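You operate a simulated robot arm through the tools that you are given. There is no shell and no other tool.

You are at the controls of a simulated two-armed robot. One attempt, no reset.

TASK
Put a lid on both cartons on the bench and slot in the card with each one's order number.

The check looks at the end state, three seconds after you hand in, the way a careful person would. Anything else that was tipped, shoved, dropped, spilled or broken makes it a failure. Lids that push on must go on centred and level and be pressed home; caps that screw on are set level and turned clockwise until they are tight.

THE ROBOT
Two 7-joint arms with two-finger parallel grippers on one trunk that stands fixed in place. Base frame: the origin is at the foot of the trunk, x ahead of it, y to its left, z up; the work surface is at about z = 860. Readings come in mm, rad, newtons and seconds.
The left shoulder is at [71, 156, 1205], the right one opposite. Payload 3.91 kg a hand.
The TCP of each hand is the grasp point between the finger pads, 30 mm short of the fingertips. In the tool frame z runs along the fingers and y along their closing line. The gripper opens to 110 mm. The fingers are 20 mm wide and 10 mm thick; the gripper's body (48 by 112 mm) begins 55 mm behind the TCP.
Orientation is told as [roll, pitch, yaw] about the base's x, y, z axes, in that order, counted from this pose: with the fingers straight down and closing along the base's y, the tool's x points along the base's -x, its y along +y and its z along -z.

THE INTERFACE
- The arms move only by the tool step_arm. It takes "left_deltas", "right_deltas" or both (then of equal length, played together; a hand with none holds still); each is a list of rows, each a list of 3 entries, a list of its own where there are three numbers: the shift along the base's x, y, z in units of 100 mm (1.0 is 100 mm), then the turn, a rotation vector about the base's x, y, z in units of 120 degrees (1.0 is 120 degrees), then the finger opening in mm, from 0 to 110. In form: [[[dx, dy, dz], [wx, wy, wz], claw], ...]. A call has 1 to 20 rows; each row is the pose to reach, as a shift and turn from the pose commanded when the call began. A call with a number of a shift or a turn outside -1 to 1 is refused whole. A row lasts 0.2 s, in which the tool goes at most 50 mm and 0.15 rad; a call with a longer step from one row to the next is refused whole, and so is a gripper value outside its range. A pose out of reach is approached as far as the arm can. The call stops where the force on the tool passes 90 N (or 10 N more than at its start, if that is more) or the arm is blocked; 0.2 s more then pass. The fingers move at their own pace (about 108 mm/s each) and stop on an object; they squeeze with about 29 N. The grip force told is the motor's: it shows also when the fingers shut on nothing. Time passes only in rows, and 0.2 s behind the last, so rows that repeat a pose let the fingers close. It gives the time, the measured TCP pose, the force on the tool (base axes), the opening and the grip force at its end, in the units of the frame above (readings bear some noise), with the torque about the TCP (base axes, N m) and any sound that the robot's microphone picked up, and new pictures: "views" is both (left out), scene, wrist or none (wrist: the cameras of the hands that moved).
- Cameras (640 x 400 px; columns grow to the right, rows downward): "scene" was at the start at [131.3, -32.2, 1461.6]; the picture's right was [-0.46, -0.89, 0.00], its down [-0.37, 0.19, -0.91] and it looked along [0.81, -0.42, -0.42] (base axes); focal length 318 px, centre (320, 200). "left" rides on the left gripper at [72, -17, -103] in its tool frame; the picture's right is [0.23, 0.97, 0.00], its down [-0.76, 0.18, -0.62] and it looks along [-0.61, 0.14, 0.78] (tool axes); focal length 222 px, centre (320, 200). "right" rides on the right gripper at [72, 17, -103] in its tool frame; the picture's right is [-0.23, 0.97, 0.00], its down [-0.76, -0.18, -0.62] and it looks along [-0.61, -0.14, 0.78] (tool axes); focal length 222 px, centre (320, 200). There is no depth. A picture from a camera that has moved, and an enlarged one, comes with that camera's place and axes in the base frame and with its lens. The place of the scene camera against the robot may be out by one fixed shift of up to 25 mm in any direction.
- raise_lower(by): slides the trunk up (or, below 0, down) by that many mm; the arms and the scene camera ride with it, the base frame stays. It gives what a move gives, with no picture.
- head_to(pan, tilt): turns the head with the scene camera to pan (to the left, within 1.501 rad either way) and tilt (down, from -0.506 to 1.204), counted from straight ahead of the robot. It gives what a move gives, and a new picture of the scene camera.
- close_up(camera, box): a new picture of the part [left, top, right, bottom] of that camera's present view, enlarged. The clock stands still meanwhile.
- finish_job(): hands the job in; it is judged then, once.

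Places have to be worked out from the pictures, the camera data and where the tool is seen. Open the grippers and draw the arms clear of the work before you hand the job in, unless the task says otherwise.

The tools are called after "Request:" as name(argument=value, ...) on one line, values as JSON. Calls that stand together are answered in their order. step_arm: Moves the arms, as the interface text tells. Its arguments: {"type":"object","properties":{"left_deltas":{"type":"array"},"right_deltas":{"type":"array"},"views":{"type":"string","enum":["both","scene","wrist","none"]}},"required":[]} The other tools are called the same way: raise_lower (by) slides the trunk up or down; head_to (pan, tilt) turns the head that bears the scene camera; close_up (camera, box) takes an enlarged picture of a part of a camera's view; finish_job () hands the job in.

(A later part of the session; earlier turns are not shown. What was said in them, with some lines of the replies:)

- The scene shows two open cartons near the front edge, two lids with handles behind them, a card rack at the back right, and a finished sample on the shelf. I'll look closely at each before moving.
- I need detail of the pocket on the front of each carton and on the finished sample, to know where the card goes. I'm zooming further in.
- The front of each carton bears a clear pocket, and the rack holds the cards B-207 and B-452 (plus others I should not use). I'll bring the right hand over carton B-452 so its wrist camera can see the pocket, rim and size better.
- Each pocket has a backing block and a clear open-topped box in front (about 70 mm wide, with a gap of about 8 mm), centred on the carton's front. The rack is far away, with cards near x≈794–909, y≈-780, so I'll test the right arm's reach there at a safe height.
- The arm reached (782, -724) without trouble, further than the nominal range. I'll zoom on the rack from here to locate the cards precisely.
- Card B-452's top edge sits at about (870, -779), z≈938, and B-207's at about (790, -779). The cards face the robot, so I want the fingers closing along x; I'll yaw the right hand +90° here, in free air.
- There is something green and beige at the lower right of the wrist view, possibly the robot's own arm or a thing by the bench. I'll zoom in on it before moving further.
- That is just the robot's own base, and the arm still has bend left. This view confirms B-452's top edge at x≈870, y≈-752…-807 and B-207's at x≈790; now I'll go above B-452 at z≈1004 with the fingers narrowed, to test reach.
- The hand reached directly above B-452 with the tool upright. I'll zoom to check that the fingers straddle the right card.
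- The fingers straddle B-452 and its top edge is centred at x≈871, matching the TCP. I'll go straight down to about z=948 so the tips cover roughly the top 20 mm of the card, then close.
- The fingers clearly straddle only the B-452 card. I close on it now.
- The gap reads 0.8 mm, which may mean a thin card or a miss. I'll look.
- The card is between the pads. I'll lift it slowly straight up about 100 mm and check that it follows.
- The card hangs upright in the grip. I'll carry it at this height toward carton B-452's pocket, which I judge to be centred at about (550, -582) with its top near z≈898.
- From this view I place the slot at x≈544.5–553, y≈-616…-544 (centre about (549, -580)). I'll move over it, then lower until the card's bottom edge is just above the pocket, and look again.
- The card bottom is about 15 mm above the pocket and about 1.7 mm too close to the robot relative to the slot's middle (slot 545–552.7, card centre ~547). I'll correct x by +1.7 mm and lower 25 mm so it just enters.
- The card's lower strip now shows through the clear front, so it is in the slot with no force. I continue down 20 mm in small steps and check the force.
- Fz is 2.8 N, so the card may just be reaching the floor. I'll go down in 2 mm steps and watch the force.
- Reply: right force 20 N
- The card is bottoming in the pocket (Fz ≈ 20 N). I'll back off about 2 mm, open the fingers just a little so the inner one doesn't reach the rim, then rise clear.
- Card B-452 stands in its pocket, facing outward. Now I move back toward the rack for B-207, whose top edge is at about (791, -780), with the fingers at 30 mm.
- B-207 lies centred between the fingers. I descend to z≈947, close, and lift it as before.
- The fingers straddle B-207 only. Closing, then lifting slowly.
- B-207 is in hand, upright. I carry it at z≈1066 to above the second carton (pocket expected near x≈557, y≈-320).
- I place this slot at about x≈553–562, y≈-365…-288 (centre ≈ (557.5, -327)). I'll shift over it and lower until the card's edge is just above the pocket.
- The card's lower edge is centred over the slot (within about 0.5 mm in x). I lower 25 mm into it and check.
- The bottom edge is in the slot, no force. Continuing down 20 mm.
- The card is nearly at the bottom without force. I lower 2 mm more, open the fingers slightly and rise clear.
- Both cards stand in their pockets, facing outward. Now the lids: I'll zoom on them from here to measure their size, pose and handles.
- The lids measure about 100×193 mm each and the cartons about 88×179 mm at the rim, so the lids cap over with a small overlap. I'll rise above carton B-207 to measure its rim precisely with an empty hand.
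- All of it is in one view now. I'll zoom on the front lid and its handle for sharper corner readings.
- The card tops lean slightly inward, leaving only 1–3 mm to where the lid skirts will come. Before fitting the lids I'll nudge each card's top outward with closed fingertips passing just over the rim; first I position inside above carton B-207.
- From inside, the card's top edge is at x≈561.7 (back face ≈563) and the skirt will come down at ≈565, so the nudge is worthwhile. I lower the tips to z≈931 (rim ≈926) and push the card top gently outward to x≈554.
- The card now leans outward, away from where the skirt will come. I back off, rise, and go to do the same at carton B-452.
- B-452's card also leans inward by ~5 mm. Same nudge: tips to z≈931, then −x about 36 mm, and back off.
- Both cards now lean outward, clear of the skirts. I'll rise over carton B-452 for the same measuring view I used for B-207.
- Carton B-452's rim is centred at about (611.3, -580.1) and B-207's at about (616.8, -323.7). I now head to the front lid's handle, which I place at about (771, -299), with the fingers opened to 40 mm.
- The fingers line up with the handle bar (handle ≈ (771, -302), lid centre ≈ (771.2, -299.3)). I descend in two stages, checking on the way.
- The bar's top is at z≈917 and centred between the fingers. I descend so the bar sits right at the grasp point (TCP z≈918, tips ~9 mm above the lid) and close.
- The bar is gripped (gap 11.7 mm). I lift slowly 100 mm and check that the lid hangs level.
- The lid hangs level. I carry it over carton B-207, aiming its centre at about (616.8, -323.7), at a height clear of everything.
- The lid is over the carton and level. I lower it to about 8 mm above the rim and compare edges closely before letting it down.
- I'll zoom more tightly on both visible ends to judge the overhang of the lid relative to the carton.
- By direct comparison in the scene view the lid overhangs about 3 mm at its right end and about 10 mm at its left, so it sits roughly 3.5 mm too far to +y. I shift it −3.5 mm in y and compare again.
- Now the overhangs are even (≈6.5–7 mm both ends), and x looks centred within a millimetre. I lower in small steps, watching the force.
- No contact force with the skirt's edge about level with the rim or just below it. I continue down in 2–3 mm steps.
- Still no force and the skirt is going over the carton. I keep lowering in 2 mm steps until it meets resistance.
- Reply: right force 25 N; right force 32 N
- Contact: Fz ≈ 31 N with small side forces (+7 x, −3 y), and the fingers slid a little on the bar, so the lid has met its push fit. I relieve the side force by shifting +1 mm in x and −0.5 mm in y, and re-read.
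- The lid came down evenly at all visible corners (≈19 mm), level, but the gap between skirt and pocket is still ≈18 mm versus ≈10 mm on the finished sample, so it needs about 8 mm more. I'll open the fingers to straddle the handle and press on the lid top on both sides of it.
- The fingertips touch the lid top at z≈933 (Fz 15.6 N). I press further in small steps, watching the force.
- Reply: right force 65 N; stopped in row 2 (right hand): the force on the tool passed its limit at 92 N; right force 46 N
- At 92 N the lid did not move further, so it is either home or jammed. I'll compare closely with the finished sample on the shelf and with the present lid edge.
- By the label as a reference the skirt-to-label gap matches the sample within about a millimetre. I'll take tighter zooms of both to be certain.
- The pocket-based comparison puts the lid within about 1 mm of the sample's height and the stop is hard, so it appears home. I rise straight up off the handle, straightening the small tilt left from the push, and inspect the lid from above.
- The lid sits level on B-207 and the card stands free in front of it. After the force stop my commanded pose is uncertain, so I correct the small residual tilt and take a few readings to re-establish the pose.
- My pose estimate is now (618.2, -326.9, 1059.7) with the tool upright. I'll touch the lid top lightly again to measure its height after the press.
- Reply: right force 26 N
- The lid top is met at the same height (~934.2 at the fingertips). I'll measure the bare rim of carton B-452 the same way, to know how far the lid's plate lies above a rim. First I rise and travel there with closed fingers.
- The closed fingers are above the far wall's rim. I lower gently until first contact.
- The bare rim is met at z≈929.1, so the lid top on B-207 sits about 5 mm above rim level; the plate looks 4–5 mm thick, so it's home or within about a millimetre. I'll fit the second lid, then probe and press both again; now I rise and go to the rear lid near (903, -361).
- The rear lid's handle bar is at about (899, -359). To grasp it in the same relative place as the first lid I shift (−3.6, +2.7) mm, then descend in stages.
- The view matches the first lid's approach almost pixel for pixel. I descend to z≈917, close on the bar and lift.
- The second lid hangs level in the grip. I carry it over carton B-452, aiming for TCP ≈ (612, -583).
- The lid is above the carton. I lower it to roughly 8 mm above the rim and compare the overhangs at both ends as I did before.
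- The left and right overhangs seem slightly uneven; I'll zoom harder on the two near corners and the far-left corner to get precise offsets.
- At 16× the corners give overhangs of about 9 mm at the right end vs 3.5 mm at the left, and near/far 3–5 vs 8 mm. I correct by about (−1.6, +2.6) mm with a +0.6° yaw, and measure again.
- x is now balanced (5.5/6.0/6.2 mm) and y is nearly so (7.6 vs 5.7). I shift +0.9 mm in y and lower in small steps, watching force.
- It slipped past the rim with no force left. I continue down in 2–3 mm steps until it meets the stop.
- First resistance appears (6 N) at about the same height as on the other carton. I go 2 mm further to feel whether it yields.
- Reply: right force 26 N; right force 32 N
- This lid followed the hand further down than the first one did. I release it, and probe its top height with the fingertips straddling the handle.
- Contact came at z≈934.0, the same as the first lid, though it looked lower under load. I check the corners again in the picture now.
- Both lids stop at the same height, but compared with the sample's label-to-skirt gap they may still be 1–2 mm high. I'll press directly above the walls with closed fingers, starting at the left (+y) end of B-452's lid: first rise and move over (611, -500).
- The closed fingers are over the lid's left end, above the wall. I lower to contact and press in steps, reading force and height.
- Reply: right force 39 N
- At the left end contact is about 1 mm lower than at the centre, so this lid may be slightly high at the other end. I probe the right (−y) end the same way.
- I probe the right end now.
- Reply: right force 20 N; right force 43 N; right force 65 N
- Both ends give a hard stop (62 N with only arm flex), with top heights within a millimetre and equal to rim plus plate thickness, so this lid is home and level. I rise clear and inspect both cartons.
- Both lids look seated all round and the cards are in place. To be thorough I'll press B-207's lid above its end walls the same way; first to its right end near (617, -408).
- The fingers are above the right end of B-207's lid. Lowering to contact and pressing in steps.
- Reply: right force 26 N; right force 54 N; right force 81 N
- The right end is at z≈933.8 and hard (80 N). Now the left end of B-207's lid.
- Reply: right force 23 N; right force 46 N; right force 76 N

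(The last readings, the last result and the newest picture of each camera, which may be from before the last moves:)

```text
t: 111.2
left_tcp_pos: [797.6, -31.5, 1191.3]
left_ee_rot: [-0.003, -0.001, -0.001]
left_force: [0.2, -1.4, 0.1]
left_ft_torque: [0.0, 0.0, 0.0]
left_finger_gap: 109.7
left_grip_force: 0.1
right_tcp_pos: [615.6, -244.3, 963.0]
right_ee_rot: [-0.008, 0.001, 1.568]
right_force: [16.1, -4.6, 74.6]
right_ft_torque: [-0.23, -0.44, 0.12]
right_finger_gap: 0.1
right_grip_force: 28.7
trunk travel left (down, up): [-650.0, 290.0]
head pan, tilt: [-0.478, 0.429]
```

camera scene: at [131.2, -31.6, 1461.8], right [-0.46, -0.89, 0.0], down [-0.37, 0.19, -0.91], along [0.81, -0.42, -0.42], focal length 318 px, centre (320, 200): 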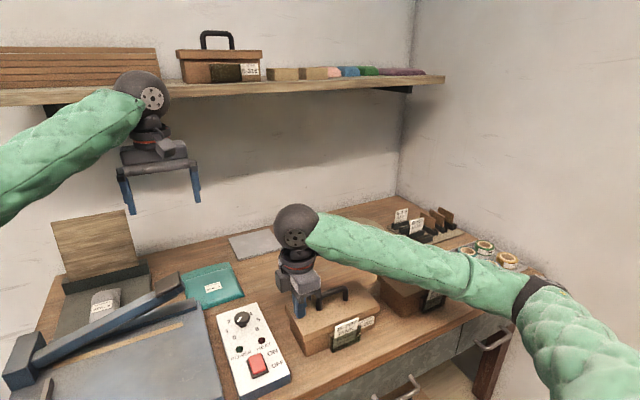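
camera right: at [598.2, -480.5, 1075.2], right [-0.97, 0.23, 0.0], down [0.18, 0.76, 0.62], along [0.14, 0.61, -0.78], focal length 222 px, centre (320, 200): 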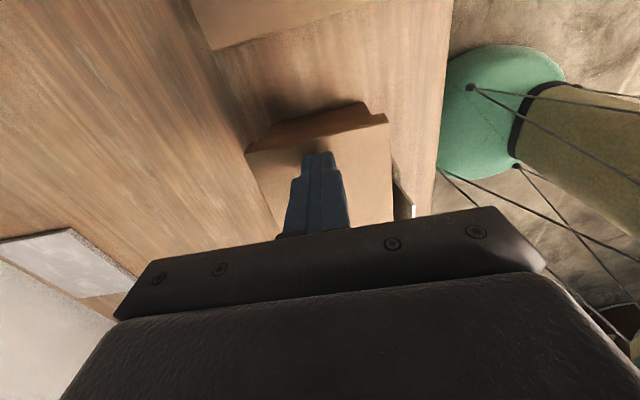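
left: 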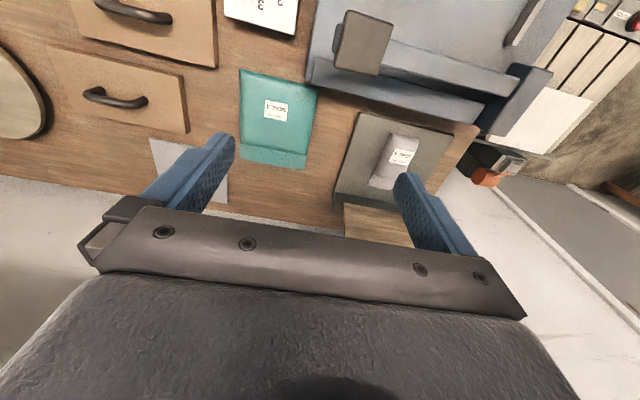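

B-207's left end is at z≈934.4, also hard, so that lid is level within about half a millimetre. I now raise the right hand and draw it clear, opening the gripper in free air.

Request:
step_arm(right_deltas=[[[0, 0, 0.2], [0, 0, 0], 0], [[0, 0, 0.6], [0, 0, 0], 0], [[0, 0, 1.0], [0, 0, 0], 0]], views="none")

Request:
step_arm(right_deltas=[[[0, -0.2, 0.45], [0, 0, 0], 0], [[0, -0.5, 0.85], [0, 0, 0], 30], [[0, -0.9, 1.0], [0, 0, 0], 110]], views="none")

Request:
step_arm(right_deltas=[[[-0.1, -0.4, 0.2], [0, 0, 0], 110], [[-0.3, -0.8, 0.4], [0, 0, 0], 110], [[-0.5, -1.0, 0.5], [0, 0, 0], 110]], views="none")

Request:
step_arm(right_deltas=[[[0, -0.4, 0], [0, 0, 0], 110], [[-0.1, -0.8, 0], [0, 0, 0], 110], [[-0.2, -1.0, 0], [0, 0, 0], 110], [[-0.2, -1.0, 0], [0, 0, 0], 110]], views="both")

Request:
close_up(camera="scene", box=[270, 190, 550, 365])

Request:
close_up(camera="scene", box=[280, 250, 470, 360])

```text
t: 112.0
left_tcp_pos: [800.2, -35.7, 1189.2]
left_ee_rot: [0.0, 0.001, -0.001]
left_force: [0.5, -0.7, 0.6]
left_ft_torque: [0.0, 0.03, -0.02]
left_finger_gap: 109.7
left_grip_force: 0.2
right_tcp_pos: [615.8, -246.1, 1057.5]
right_ee_rot: [0.002, 0.0, 1.57]
right_force: [0.0, 0.2, -0.1]
right_ft_torque: [0.02, 0.03, 0.04]
right_finger_gap: 0.2
right_grip_force: 29.0
trunk travel left (down, up): [-650.0, 290.0]
head pan, tilt: [-0.478, 0.429]
```

```text
t: 112.8
left_tcp_pos: [797.9, -35.2, 1190.5]
left_ee_rot: [0.001, -0.001, 0.003]
left_force: [0.7, 0.0, -0.8]
left_ft_torque: [0.03, 0.0, -0.01]
left_finger_gap: 110.0
left_grip_force: 0.1
right_tcp_pos: [615.5, -339.3, 1159.4]
right_ee_rot: [-0.002, -0.001, 1.573]
right_force: [-0.2, -0.2, -0.4]
right_ft_torque: [0.01, -0.03, -0.03]
right_finger_gap: 110.2
right_grip_force: 0.0
trunk travel left (down, up): [-650.0, 290.0]
head pan, tilt: [-0.478, 0.429]
```

```text
t: 113.6
left_tcp_pos: [799.1, -33.6, 1189.3]
left_ee_rot: [0.001, 0.0, 0.001]
left_force: [0.2, 0.6, 0.2]
left_ft_torque: [-0.02, -0.01, 0.01]
left_finger_gap: 109.9
left_grip_force: 0.0
right_tcp_pos: [564.5, -437.0, 1210.7]
right_ee_rot: [-0.003, -0.001, 1.574]
right_force: [0.4, 0.3, -0.2]
right_ft_torque: [0.02, 0.0, 0.0]
right_finger_gap: 109.9
right_grip_force: 0.0
trunk travel left (down, up): [-650.0, 290.0]
head pan, tilt: [-0.478, 0.429]
```

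```text
t: 114.6
left_tcp_pos: [799.9, -35.6, 1189.5]
left_ee_rot: [0.002, 0.002, 0.0]
left_force: [0.3, 0.5, -0.3]
left_ft_torque: [-0.03, -0.01, -0.02]
left_finger_gap: 110.2
left_grip_force: 0.1
right_tcp_pos: [545.9, -535.8, 1207.5]
right_ee_rot: [0.001, 0.0, 1.57]
right_force: [-0.1, 0.3, 0.4]
right_ft_torque: [0.02, 0.02, 0.0]
right_finger_gap: 110.0
right_grip_force: 0.1
trunk travel left (down, up): [-650.0, 290.0]
head pan, tilt: [-0.478, 0.429]
camera scene: at [131.8, -32.2, 1461.5], right [-0.46, -0.89, 0.0], down [-0.37, 0.19, -0.91], along [0.81, -0.42, -0.42], focal length 318 px, centre (320, 200)
camera right: at [529.1, -608.7, 1312.4], right [-0.97, 0.23, 0.0], down [0.18, 0.76, 0.62], along [0.14, 0.61, -0.78], focal length 222 px, centre (320, 200)
```

scene: 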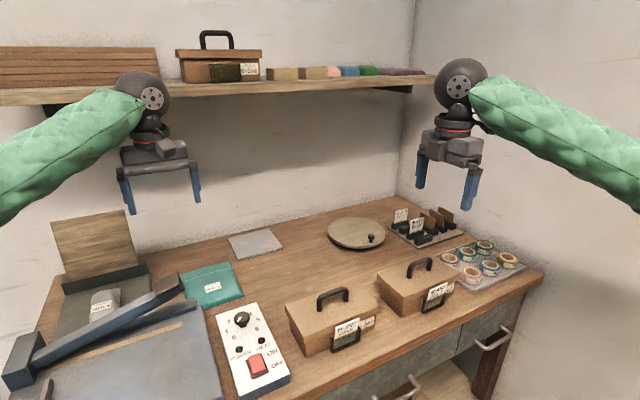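
right: 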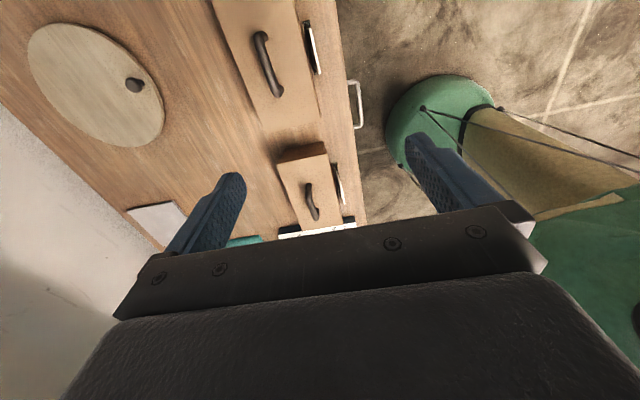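

```text
2.29 times, centred on (410, 278) of scene
camera zoom: at [131.8, -32.2, 1461.5], right [-0.46, -0.89, 0.0], down [-0.37, 0.19, -0.91], along [0.81, -0.42, -0.42], focal length 727 px, centre (114, 23)
```

zoom: 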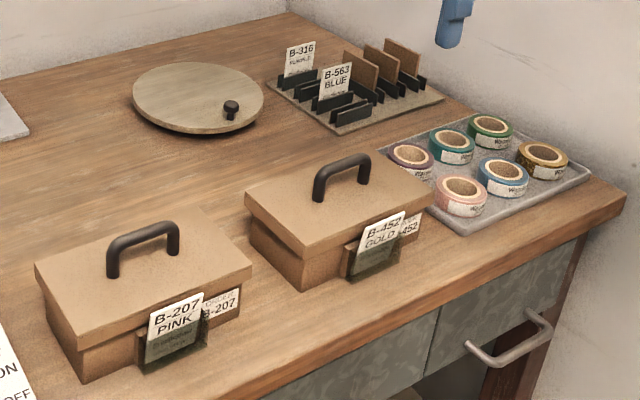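

```text
3.37 times, centred on (375, 305) of scene
camera zoom: at [131.8, -32.2, 1461.5], right [-0.46, -0.89, 0.0], down [-0.37, 0.19, -0.91], along [0.81, -0.42, -0.42], focal length 1071 px, centre (135, -154)
```

zoom: 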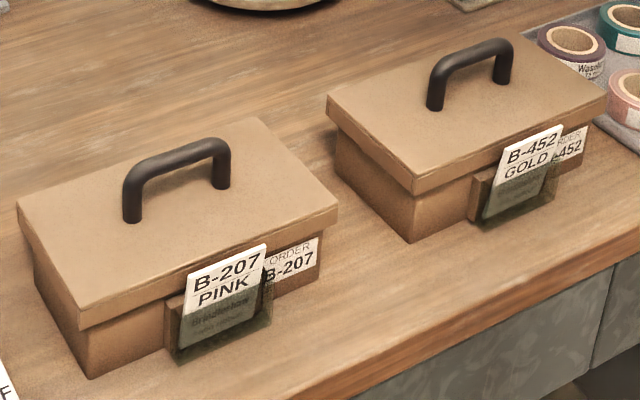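

Everything looks in order: both lids on, B-316 and B-563 still in the rack, the tapes and turntable untouched. A last close look at each card and pocket before handing in.

Request:
close_up(camera="scene", box=[410, 270, 470, 320])

Request:
close_up(camera="scene", box=[320, 305, 385, 360])

Request:
close_up(camera="right", box=[190, 0, 370, 240])

```text
8.00 times, centred on (440, 295) of scene
camera zoom: at [131.8, -32.2, 1461.5], right [-0.46, -0.89, 0.0], down [-0.37, 0.19, -0.91], along [0.81, -0.42, -0.42], focal length 2543 px, centre (-640, -560)
```

zoom: 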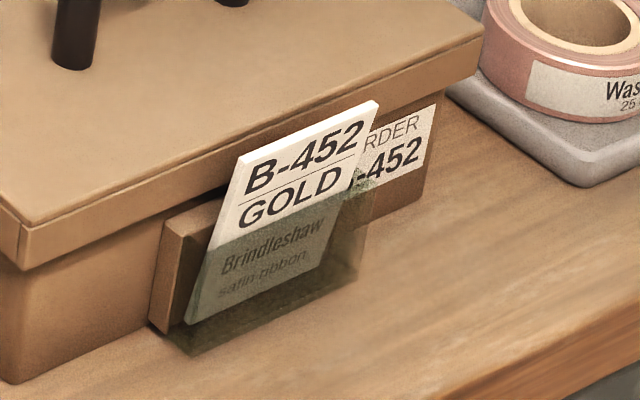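

```text
7.27 times, centred on (352, 332) of scene
camera zoom: at [131.8, -32.2, 1461.5], right [-0.46, -0.89, 0.0], down [-0.37, 0.19, -0.91], along [0.81, -0.42, -0.42], focal length 2312 px, centre (84, -764)
```

zoom: 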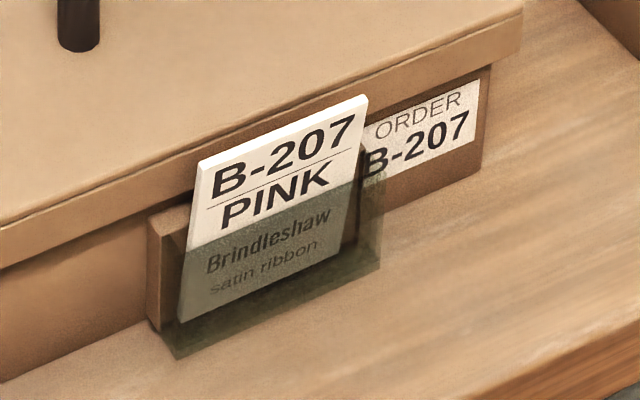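

```text
1.67 times, centred on (280, 120) of right
camera zoom: at [529.1, -608.7, 1312.4], right [-0.97, 0.23, 0.0], down [0.18, 0.76, 0.62], along [0.14, 0.61, -0.78], focal length 370 px, centre (387, 333)
```

zoom: 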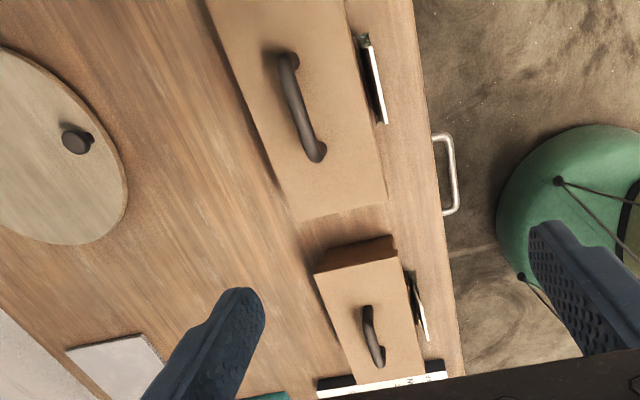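

Both cards sit down in their pockets with the right numbers facing out. Both lids are on level and pressed home, and both grippers are open and well above the work. I hand the job in.

Request:
finish_job()

```text
The job is handed in.
```

I fitted lids to both cartons and put each carton's order card in its front pocket: B-207 in the B-207 carton and B-452 in the B-452 carton. The job is handed in, and no verdict has come back.

- **Lids:** I pressed each lid near both ends, and the B-207 lid at the centre as well, with roughly 40 to 90 N. Neither moved any further. The two tops are within about 1 mm of the same height, and each is level to within about 1 mm end to end. Compared by eye with the finished sample on the shelf, the lids may sit 1–2 mm higher, though that is close to my measuring error. They are centred on the cartons to within about 2 mm.
- **Cards:** Both stand in their pockets with the numbers facing out. I nudged their tops outward so the lids would clear them, so they lean slightly toward the front.
- **Cartons:** Fitting the lids slid the cartons by a few millimetres at most: about 4 mm for B-452 and 1 mm for B-207.
- **Everything else:** In the last pictures the other two cards are still in the rack, and the tapes and turntable look undisturbed. Both hands are open and well above the bench.
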